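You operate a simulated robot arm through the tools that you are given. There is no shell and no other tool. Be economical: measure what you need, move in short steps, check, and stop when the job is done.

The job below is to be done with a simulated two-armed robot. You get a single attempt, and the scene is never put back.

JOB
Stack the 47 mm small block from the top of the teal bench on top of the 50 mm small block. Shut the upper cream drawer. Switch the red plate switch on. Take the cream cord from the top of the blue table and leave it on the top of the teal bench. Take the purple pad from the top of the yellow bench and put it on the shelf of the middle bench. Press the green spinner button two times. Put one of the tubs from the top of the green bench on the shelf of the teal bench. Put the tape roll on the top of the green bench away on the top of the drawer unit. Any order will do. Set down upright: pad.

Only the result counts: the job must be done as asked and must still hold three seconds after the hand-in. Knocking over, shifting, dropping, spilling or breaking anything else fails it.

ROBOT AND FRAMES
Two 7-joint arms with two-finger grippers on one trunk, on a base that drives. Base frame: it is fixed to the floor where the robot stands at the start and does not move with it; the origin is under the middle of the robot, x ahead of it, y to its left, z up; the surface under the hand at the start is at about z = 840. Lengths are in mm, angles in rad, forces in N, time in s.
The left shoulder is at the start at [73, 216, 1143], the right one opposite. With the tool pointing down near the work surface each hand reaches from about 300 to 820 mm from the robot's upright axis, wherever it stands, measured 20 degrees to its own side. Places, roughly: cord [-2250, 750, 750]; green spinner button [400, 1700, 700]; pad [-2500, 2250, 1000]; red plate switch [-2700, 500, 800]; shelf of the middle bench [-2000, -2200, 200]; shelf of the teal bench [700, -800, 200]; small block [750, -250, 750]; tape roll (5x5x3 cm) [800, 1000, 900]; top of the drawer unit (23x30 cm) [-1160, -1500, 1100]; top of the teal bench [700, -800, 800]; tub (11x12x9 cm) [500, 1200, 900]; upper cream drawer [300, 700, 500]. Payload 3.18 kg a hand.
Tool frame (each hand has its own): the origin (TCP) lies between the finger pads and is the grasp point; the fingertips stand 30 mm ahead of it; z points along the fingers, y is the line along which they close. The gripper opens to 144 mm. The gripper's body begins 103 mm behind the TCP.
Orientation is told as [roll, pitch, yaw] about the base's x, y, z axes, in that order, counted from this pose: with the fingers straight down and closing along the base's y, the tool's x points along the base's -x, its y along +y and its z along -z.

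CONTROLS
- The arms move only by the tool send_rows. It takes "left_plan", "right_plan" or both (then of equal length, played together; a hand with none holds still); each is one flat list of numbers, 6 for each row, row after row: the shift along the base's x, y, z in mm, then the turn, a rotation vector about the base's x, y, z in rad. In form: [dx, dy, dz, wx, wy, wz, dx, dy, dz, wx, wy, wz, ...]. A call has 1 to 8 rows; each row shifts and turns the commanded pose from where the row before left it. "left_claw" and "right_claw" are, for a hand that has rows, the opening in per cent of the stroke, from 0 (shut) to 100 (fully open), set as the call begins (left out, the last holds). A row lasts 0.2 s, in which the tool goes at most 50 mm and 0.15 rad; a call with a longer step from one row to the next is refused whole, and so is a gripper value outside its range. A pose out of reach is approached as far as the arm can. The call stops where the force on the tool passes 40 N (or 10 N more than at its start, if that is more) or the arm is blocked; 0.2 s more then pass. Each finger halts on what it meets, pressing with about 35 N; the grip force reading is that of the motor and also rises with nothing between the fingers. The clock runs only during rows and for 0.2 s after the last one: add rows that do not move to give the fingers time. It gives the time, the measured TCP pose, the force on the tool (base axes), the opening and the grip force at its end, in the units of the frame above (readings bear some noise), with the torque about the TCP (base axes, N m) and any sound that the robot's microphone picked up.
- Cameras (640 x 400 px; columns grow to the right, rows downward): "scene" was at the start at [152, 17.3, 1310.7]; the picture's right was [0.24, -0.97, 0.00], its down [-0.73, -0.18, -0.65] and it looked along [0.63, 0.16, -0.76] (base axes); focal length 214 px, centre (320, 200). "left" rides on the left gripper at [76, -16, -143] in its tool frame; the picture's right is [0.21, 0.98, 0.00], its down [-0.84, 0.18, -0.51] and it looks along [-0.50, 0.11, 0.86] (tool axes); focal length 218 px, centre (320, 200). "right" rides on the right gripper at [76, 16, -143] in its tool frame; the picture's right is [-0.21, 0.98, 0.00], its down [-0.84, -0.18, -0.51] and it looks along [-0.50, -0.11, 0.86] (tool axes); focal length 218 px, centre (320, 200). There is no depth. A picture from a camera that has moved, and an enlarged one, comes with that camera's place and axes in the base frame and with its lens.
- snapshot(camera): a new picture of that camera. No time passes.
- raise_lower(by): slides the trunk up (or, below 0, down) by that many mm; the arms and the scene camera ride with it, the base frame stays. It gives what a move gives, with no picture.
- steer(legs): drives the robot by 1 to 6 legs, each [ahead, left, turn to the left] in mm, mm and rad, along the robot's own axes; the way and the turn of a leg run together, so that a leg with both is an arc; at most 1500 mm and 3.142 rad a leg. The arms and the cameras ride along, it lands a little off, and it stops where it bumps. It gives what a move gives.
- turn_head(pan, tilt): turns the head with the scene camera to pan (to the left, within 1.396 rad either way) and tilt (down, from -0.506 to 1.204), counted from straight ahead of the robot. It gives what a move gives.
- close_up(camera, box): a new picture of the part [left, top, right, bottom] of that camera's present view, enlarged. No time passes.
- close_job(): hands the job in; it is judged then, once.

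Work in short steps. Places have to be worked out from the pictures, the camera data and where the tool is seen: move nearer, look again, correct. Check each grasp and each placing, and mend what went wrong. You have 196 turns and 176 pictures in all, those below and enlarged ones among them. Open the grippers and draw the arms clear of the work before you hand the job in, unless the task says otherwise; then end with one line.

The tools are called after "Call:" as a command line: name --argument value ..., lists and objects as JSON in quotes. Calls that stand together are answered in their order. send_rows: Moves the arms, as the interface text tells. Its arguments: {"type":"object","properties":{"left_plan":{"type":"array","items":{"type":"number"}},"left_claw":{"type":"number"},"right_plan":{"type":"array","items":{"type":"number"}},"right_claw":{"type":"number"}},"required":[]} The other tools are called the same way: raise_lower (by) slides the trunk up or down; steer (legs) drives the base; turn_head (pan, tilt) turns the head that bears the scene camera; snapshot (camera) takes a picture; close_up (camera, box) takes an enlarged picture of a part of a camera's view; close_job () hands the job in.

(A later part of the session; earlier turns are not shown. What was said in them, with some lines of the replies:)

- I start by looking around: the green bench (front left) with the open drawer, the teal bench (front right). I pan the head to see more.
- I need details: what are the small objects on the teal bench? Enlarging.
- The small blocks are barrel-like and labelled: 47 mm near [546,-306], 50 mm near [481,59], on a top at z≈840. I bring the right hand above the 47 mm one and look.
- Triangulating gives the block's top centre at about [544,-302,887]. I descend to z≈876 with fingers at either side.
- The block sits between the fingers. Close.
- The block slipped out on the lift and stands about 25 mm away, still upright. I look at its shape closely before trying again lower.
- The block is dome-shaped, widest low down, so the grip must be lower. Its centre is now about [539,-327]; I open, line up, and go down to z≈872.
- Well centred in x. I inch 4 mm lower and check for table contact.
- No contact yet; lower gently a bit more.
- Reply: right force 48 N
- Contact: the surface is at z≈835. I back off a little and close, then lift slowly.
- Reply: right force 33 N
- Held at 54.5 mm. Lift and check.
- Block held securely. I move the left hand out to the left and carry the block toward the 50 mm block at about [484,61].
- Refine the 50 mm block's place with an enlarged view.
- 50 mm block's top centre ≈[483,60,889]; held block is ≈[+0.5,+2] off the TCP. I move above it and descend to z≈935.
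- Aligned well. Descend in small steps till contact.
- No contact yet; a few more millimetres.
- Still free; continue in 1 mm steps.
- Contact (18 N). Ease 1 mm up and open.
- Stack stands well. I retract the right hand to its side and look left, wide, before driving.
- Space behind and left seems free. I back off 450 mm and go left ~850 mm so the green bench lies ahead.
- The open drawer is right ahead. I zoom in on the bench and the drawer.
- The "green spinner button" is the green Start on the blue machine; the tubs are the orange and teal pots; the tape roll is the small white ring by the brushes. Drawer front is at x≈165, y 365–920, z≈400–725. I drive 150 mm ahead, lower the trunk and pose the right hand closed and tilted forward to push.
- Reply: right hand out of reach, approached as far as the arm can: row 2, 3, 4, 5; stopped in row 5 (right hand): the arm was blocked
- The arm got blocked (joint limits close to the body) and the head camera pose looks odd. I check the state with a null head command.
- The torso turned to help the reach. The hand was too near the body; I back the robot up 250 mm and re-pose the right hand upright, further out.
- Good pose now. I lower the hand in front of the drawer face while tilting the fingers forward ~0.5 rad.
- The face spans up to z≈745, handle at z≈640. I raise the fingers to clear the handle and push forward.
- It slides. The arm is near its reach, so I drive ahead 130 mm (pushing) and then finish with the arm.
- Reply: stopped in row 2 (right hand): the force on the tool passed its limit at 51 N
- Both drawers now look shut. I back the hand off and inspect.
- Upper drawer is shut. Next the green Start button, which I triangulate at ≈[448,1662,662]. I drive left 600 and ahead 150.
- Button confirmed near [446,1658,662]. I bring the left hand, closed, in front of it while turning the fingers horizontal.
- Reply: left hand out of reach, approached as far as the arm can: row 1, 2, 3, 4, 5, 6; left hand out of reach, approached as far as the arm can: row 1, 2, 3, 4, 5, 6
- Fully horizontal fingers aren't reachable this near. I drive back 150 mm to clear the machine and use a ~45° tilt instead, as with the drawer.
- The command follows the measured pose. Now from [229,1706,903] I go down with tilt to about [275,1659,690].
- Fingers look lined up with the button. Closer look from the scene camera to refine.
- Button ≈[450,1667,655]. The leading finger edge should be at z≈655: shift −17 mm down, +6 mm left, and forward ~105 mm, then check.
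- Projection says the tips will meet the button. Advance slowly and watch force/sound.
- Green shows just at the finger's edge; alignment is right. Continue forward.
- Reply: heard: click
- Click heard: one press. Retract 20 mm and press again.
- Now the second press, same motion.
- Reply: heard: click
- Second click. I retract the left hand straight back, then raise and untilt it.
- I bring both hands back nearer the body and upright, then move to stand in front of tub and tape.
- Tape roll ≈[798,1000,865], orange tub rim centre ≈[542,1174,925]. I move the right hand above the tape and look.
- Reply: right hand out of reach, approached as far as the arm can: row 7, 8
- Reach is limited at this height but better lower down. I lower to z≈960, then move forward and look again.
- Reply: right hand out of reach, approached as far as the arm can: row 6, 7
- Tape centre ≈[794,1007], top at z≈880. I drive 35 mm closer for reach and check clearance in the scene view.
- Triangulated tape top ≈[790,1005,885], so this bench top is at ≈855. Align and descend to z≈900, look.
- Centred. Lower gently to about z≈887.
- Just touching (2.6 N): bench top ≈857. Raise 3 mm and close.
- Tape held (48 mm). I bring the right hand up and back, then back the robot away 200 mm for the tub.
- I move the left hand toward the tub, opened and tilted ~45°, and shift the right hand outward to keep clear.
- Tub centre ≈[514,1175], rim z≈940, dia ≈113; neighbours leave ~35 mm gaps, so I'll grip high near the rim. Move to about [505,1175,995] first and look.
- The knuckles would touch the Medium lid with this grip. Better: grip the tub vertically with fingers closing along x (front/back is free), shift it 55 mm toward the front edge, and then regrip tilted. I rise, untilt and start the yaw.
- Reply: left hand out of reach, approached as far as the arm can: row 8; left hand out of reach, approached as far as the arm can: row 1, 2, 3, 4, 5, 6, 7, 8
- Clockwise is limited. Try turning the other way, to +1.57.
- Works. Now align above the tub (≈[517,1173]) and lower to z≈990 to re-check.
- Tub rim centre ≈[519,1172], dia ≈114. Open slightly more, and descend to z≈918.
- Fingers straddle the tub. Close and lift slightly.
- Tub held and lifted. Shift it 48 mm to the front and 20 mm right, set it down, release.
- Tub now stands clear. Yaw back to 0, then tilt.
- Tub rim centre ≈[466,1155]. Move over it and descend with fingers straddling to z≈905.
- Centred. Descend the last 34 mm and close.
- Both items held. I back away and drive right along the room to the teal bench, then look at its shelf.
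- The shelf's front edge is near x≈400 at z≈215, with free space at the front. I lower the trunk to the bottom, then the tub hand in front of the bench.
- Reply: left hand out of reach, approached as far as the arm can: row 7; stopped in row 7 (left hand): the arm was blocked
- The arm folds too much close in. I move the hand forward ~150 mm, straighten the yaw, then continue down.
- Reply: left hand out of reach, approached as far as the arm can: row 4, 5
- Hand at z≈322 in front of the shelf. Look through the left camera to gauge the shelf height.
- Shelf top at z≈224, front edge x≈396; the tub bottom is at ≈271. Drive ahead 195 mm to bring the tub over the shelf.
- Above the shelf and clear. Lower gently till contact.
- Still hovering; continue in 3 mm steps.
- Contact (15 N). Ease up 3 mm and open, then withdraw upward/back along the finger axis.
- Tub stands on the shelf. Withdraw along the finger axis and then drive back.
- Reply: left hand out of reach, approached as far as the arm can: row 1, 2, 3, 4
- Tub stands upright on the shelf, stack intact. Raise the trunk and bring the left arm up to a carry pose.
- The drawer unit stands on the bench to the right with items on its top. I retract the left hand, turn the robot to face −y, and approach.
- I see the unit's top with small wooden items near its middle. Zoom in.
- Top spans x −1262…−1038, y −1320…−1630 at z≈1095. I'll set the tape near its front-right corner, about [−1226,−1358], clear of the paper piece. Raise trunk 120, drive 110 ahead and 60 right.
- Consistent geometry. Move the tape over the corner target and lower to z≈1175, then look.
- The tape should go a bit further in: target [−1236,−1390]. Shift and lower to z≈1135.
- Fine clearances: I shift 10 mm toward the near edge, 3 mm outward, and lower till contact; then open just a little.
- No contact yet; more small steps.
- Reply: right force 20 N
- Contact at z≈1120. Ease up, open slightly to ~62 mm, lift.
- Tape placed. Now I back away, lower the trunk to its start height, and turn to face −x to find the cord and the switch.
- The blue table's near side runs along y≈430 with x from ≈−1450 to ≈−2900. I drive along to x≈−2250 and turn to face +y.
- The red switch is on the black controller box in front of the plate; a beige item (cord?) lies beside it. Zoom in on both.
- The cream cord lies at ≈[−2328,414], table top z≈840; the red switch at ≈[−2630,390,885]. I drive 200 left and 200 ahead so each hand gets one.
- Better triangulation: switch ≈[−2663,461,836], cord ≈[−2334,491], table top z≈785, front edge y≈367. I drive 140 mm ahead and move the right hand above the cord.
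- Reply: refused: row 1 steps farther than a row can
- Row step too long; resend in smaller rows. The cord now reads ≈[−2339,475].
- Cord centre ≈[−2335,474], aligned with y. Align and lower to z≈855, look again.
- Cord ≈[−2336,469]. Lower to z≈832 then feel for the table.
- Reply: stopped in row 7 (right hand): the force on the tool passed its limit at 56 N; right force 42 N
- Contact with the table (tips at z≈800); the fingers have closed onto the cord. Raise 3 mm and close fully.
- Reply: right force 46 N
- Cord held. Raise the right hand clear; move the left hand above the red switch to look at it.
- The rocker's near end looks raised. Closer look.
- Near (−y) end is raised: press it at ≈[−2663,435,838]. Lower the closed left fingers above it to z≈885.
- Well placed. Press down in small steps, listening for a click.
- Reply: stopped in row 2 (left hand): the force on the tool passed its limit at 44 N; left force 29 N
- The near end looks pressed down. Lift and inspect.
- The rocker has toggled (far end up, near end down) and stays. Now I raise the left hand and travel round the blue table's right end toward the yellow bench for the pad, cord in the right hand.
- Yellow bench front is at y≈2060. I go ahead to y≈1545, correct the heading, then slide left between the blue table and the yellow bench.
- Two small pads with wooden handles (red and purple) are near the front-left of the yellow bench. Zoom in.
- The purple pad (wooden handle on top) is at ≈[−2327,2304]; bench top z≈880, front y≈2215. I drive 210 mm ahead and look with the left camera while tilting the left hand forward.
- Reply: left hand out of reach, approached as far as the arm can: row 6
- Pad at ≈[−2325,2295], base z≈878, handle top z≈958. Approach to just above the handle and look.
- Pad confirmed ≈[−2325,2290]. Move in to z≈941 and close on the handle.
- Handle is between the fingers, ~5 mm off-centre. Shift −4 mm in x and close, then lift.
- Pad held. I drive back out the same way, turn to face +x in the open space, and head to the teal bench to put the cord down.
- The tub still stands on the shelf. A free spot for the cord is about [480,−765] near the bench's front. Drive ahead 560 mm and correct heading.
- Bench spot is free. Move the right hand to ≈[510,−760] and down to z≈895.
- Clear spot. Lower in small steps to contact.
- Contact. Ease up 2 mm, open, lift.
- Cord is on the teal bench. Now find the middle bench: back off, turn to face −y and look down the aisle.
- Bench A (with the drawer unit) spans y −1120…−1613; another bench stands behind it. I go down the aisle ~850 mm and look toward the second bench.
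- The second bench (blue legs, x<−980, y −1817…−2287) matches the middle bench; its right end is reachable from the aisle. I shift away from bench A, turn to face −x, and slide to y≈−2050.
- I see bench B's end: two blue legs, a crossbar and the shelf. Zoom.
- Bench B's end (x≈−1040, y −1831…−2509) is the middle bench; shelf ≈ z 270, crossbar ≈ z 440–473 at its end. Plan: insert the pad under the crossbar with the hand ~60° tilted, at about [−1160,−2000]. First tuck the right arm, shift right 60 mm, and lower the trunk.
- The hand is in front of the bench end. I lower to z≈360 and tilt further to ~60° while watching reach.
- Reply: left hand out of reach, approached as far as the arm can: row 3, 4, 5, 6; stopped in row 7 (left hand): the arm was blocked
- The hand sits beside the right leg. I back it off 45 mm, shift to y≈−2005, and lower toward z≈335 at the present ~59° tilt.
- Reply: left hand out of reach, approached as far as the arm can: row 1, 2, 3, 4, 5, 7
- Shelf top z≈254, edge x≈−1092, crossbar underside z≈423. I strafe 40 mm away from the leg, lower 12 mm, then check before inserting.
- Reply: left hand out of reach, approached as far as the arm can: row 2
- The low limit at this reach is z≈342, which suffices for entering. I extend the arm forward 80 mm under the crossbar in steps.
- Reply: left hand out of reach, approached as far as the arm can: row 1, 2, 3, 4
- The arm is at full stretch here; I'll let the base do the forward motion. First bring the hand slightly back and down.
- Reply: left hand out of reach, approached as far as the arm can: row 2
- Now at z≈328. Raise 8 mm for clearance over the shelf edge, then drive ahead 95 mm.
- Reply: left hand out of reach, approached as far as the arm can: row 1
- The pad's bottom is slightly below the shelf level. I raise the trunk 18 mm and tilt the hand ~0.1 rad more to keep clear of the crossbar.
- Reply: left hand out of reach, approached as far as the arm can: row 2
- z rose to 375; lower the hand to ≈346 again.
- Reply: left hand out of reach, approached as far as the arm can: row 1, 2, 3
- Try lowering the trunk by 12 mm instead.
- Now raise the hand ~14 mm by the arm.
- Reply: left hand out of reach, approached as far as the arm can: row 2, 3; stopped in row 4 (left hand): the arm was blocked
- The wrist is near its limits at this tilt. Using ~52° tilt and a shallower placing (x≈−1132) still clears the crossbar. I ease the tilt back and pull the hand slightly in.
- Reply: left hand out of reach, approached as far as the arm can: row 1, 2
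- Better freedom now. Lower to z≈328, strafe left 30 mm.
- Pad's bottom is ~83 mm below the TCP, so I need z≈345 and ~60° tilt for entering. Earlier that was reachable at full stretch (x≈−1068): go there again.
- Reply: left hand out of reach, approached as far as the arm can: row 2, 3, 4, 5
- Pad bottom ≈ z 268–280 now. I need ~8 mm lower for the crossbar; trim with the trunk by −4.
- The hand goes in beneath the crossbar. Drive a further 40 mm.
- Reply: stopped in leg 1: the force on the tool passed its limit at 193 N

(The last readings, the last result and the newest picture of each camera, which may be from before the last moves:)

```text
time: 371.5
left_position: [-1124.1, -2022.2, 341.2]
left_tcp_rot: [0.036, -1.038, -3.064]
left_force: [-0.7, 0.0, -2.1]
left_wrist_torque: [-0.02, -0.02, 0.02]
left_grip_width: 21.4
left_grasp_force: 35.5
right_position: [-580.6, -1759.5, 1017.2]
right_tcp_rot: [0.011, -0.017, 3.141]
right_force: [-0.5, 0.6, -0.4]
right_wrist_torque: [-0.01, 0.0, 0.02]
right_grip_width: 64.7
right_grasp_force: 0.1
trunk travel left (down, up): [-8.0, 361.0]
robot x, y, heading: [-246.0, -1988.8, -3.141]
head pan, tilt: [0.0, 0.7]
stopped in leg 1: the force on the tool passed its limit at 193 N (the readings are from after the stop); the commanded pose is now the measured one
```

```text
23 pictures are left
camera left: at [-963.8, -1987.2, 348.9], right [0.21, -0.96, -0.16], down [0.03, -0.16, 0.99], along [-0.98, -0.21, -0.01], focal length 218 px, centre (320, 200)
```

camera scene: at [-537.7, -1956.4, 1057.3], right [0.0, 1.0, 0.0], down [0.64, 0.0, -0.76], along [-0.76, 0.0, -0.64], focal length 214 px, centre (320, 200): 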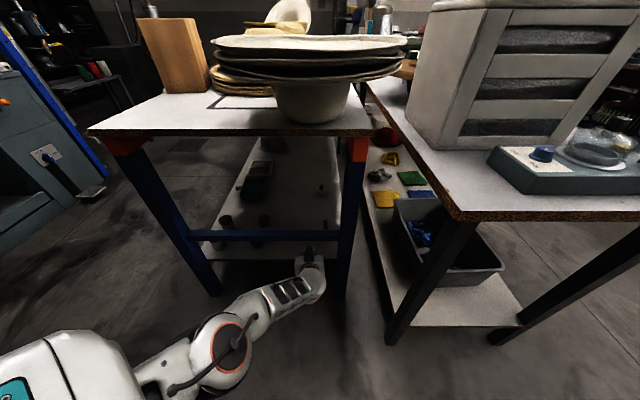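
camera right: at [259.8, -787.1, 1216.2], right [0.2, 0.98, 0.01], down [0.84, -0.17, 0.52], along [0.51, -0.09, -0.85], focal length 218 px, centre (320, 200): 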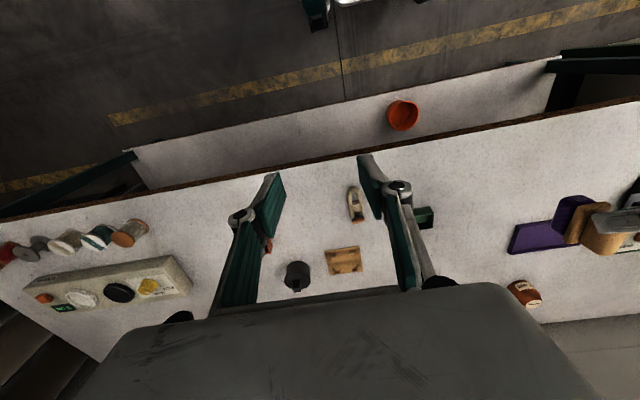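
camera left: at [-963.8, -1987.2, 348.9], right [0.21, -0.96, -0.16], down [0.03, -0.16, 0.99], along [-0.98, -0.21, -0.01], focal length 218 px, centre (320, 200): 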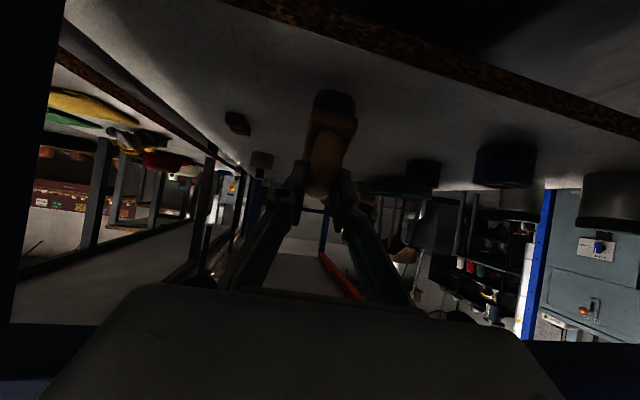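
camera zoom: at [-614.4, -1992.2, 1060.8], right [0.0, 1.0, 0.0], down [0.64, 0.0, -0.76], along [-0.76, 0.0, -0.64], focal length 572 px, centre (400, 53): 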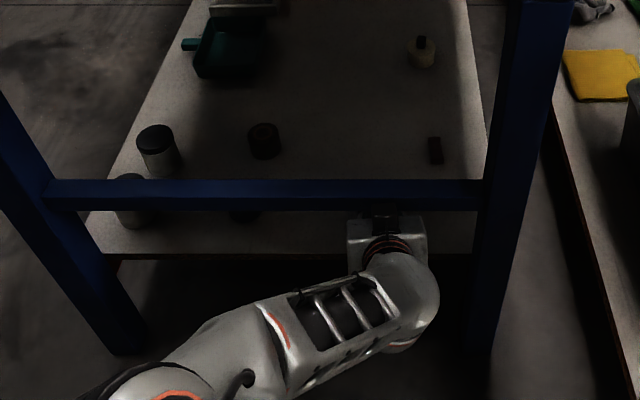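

The gripper body just touched the crossbar (stopped, force gone), with the pad's base already ~50 mm inside the shelf edge. Lower gently to set the pad down here.

Call:
send_rows --left_plan '[0, 0, -3, 0, 0, 0, 0, 0, -3, 0, 0, 0, 0, 0, -3, 0, 0, 0, 0, 0, 0, 0, 0, 0]'

Call:
close_up --camera "left" --box '[220, 40, 440, 220]'

```text
time: 372.5
left_position: [-1120.1, -2024.3, 336.0]
left_tcp_rot: [0.033, -1.039, -3.063]
left_force: [-0.1, 0.4, -0.6]
left_wrist_torque: [-0.02, -0.06, -0.01]
left_grip_width: 21.4
left_grasp_force: 35.0
left hand out of reach, approached as far as the arm can: row 2
right_position: [-581.7, -1759.3, 1016.2]
right_tcp_rot: [0.01, -0.014, 3.142]
right_force: [-0.5, 0.0, -0.3]
right_wrist_torque: [-0.01, 0.02, 0.01]
right_grip_width: 64.8
right_grasp_force: 0.0
trunk travel left (down, up): [-8.0, 361.0]
robot x, y, heading: [-245.1, -1990.8, -3.14]
head pan, tilt: [0.0, 0.7]
```

```text
2.22 times, centred on (330, 130) of left
camera zoom: at [-961.0, -1989.2, 343.7], right [0.21, -0.96, -0.16], down [0.03, -0.16, 0.99], along [-0.98, -0.21, -0.01], focal length 485 px, centre (298, 356)
```

zoom: 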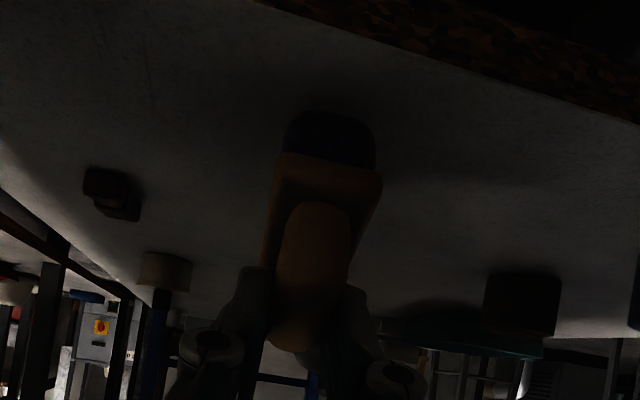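

No contact yet. I lower further while easing the tilt back toward upright (the body has room under the bar now).

Call:
send_rows --left_plan '[0, 0, -3, 0, -0.03, 0, 0, 0, -3, 0, -0.03, 0, 0, 0, -2, 0, -0.03, 0, 0, 0, 0, 0, 0, 0]'

```text
time: 373.2
left_position: [-1117.6, -2022.2, 335.3]
left_tcp_rot: [0.04, -0.977, -3.074]
left_force: [25.4, -5.3, 22.5]
left_wrist_torque: [0.86, 1.98, -0.9]
left_grip_width: 21.5
left_grasp_force: 35.3
left hand out of reach, approached as far as the arm can: row 2
right_position: [-576.7, -1760.3, 1018.5]
right_tcp_rot: [0.009, -0.02, -3.141]
right_force: [-0.5, 0.8, 0.2]
right_wrist_torque: [0.02, 0.03, 0.01]
right_grip_width: 64.8
right_grasp_force: 0.2
trunk travel left (down, up): [-8.0, 361.0]
robot x, y, heading: [-245.4, -1992.0, -3.142]
head pan, tilt: [0.0, 0.7]
stopped in row 3 (left hand): the force on the tool passed its limit at 44 N (the readings are from after the stop); the commanded pose is now the measured one
```

Contact: pushed up and back. Look at the pad now.

Call:
close_up --camera "left" --box '[240, 60, 420, 200]'

Call:
close_up --camera "scene" --box '[260, 220, 380, 310]'

```text
2.86 times, centred on (330, 130) of left
camera zoom: at [-958.4, -1988.5, 351.5], right [0.22, -0.96, -0.15], down [-0.03, -0.16, 0.99], along [-0.98, -0.21, -0.07], focal length 624 px, centre (291, 400)
```

zoom: 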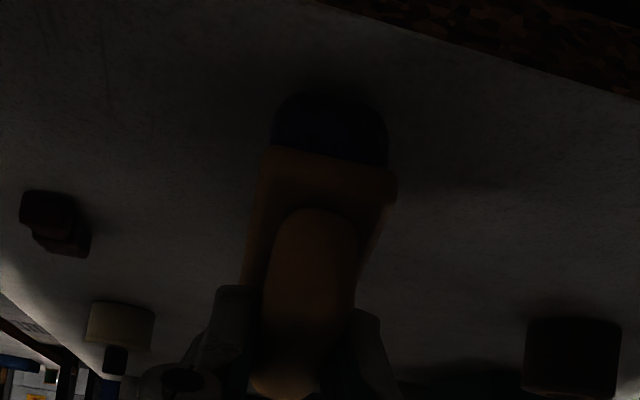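

```text
4.44 times, centred on (320, 265) of scene
camera zoom: at [-610.2, -1992.9, 1062.5], right [0.0, 1.0, 0.0], down [0.64, 0.0, -0.77], along [-0.77, 0.0, -0.64], focal length 953 px, centre (320, -89)
```

zoom: 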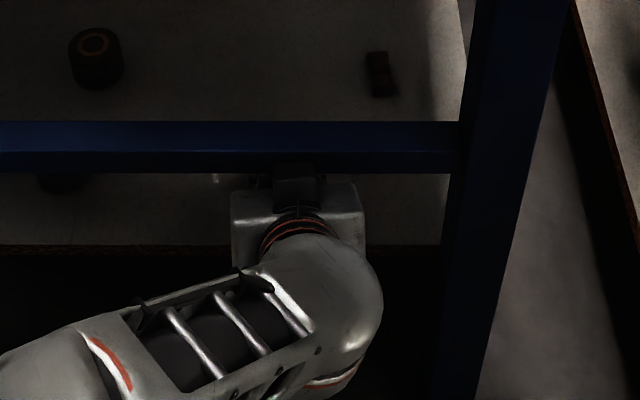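

The pad's rear edge touches the shelf, tilted ~12° with its base well inside. I ease the pressure slightly and release; it should settle flat.

Call:
send_rows --left_plan '[2, 0, 1, 0, 0, 0, 0, 0, 0, 0, 0, 0]'

Call:
send_rows --left_plan '[0, 0, 0, 0, 0, 0, 0, 0, 0, 0, 0, 0, 0, 0, 0, 0, 0, 0]' --left_claw 40

Call:
close_up --camera "left" --box '[220, 60, 420, 220]'

```text
time: 373.8
left_position: [-1117.8, -2022.3, 334.1]
left_tcp_rot: [0.044, -0.978, -3.076]
left_force: [3.1, -2.9, 17.1]
left_wrist_torque: [0.5, 0.61, -0.27]
left_grip_width: 21.4
left_grasp_force: 34.9
right_position: [-579.7, -1758.8, 1017.5]
right_tcp_rot: [0.009, -0.018, 3.141]
right_force: [-0.3, 0.2, -0.4]
right_wrist_torque: [0.0, 0.02, 0.01]
right_grip_width: 65.1
right_grasp_force: 0.1
trunk travel left (down, up): [-8.0, 361.0]
robot x, y, heading: [-242.3, -1990.0, -3.139]
head pan, tilt: [0.0, 0.7]
```

```text
time: 374.6
left_position: [-1114.7, -2022.8, 328.9]
left_tcp_rot: [0.042, -0.97, -3.075]
left_force: [0.0, 1.0, 0.2]
left_wrist_torque: [0.0, 0.0, -0.01]
left_grip_width: 57.4
left_grasp_force: 0.1
right_position: [-580.5, -1759.9, 1016.3]
right_tcp_rot: [0.008, -0.015, 3.142]
right_force: [-0.6, 0.9, -0.1]
right_wrist_torque: [-0.02, 0.01, 0.03]
right_grip_width: 65.0
right_grasp_force: 0.1
trunk travel left (down, up): [-8.0, 361.0]
robot x, y, heading: [-240.9, -1990.8, -3.142]
head pan, tilt: [0.0, 0.7]
```

```text
2.50 times, centred on (320, 140) of left
camera zoom: at [-956.3, -1988.4, 348.1], right [0.22, -0.97, -0.15], down [-0.04, -0.16, 0.99], along [-0.98, -0.21, -0.07], focal length 546 px, centre (320, 350)
```

zoom: 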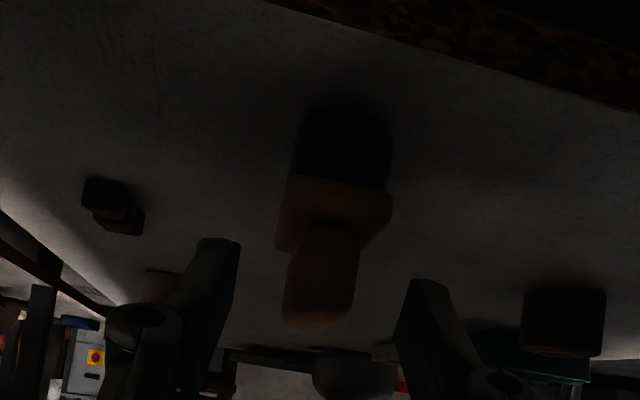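

The pad stands upright on the shelf. Drive straight back to withdraw.

Call:
steer --legs '[[-250, 0, 0]]'

Call:
close_up --camera "scene" --box '[200, 120, 400, 280]'

```text
time: 376.4
left_position: [-862.4, -2022.8, 330.5]
left_tcp_rot: [0.042, -0.971, -3.075]
left_force: [-0.9, -0.7, -0.2]
left_wrist_torque: [-0.01, -0.01, 0.02]
left_grip_width: 57.6
left_grasp_force: 0.0
right_position: [-328.1, -1758.7, 1018.0]
right_tcp_rot: [0.009, -0.016, 3.141]
right_force: [-0.2, -0.6, 0.2]
right_wrist_torque: [0.0, 0.05, 0.0]
right_grip_width: 65.0
right_grasp_force: 0.0
trunk travel left (down, up): [-8.0, 361.0]
robot x, y, heading: [9.0, -1993.9, -3.138]
head pan, tilt: [0.0, 0.7]
```

```text
2.50 times, centred on (300, 200) of scene
camera zoom: at [-360.6, -1992.0, 1061.1], right [0.0, 1.0, 0.0], down [0.64, 0.0, -0.77], along [-0.77, 0.0, -0.64], focal length 536 px, centre (370, 200)
```

zoom: 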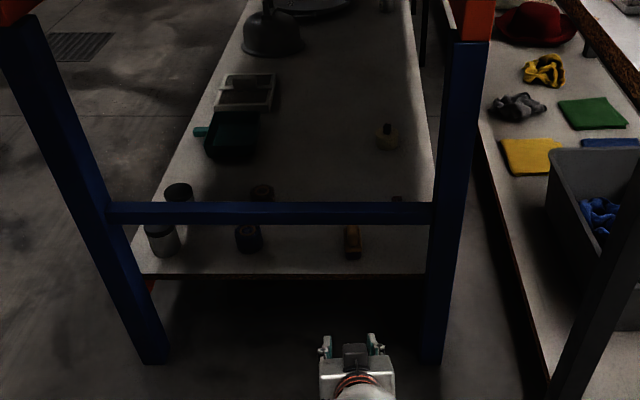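

The pad stands upright on the middle bench's shelf, and all other items are done. Open both grippers fully with the arms clear.

Call:
send_rows --left_plan '[20, 0, 15, 0, 0, 0, 20, 0, 15, 0, 0, 0, 20, 0, 15, 0, 0, 0]' --right_plan '[0, 0, 0, 0, 0, 0, 0, 0, 0, 0, 0, 0, 0, 0, 0, 0, 0, 0]' --left_claw 100 --right_claw 100

```text
time: 377.2
left_position: [-829.7, -2003.0, 377.6]
left_tcp_rot: [0.047, -0.963, -3.076]
left_force: [0.9, 0.6, -0.5]
left_wrist_torque: [-0.03, -0.01, -0.02]
left_grip_width: 143.9
left_grasp_force: 0.0
left hand out of reach, approached as far as the arm can: row 1, 2, 3
right_position: [-327.7, -1758.4, 1016.5]
right_tcp_rot: [0.008, -0.017, 3.143]
right_force: [-0.2, -0.4, 0.0]
right_wrist_torque: [0.01, -0.01, -0.01]
right_grip_width: 144.0
right_grasp_force: 0.2
trunk travel left (down, up): [-8.0, 361.0]
robot x, y, heading: [10.2, -1992.0, -3.141]
head pan, tilt: [0.0, 0.7]
```

Both grippers are open and the arms are clear of the work, so I hand the job in.

Call:
close_job

```text
The job is handed in.
```

I completed all eight tasks and handed the job in. Two points are less certain than the rest: I heard no click from the red plate switch and judged it on only because its rocker flipped over and stayed. Also, the gripper bumped the middle bench's crossbar (193 N) while I was placing the pad; nothing looked shifted afterwards.
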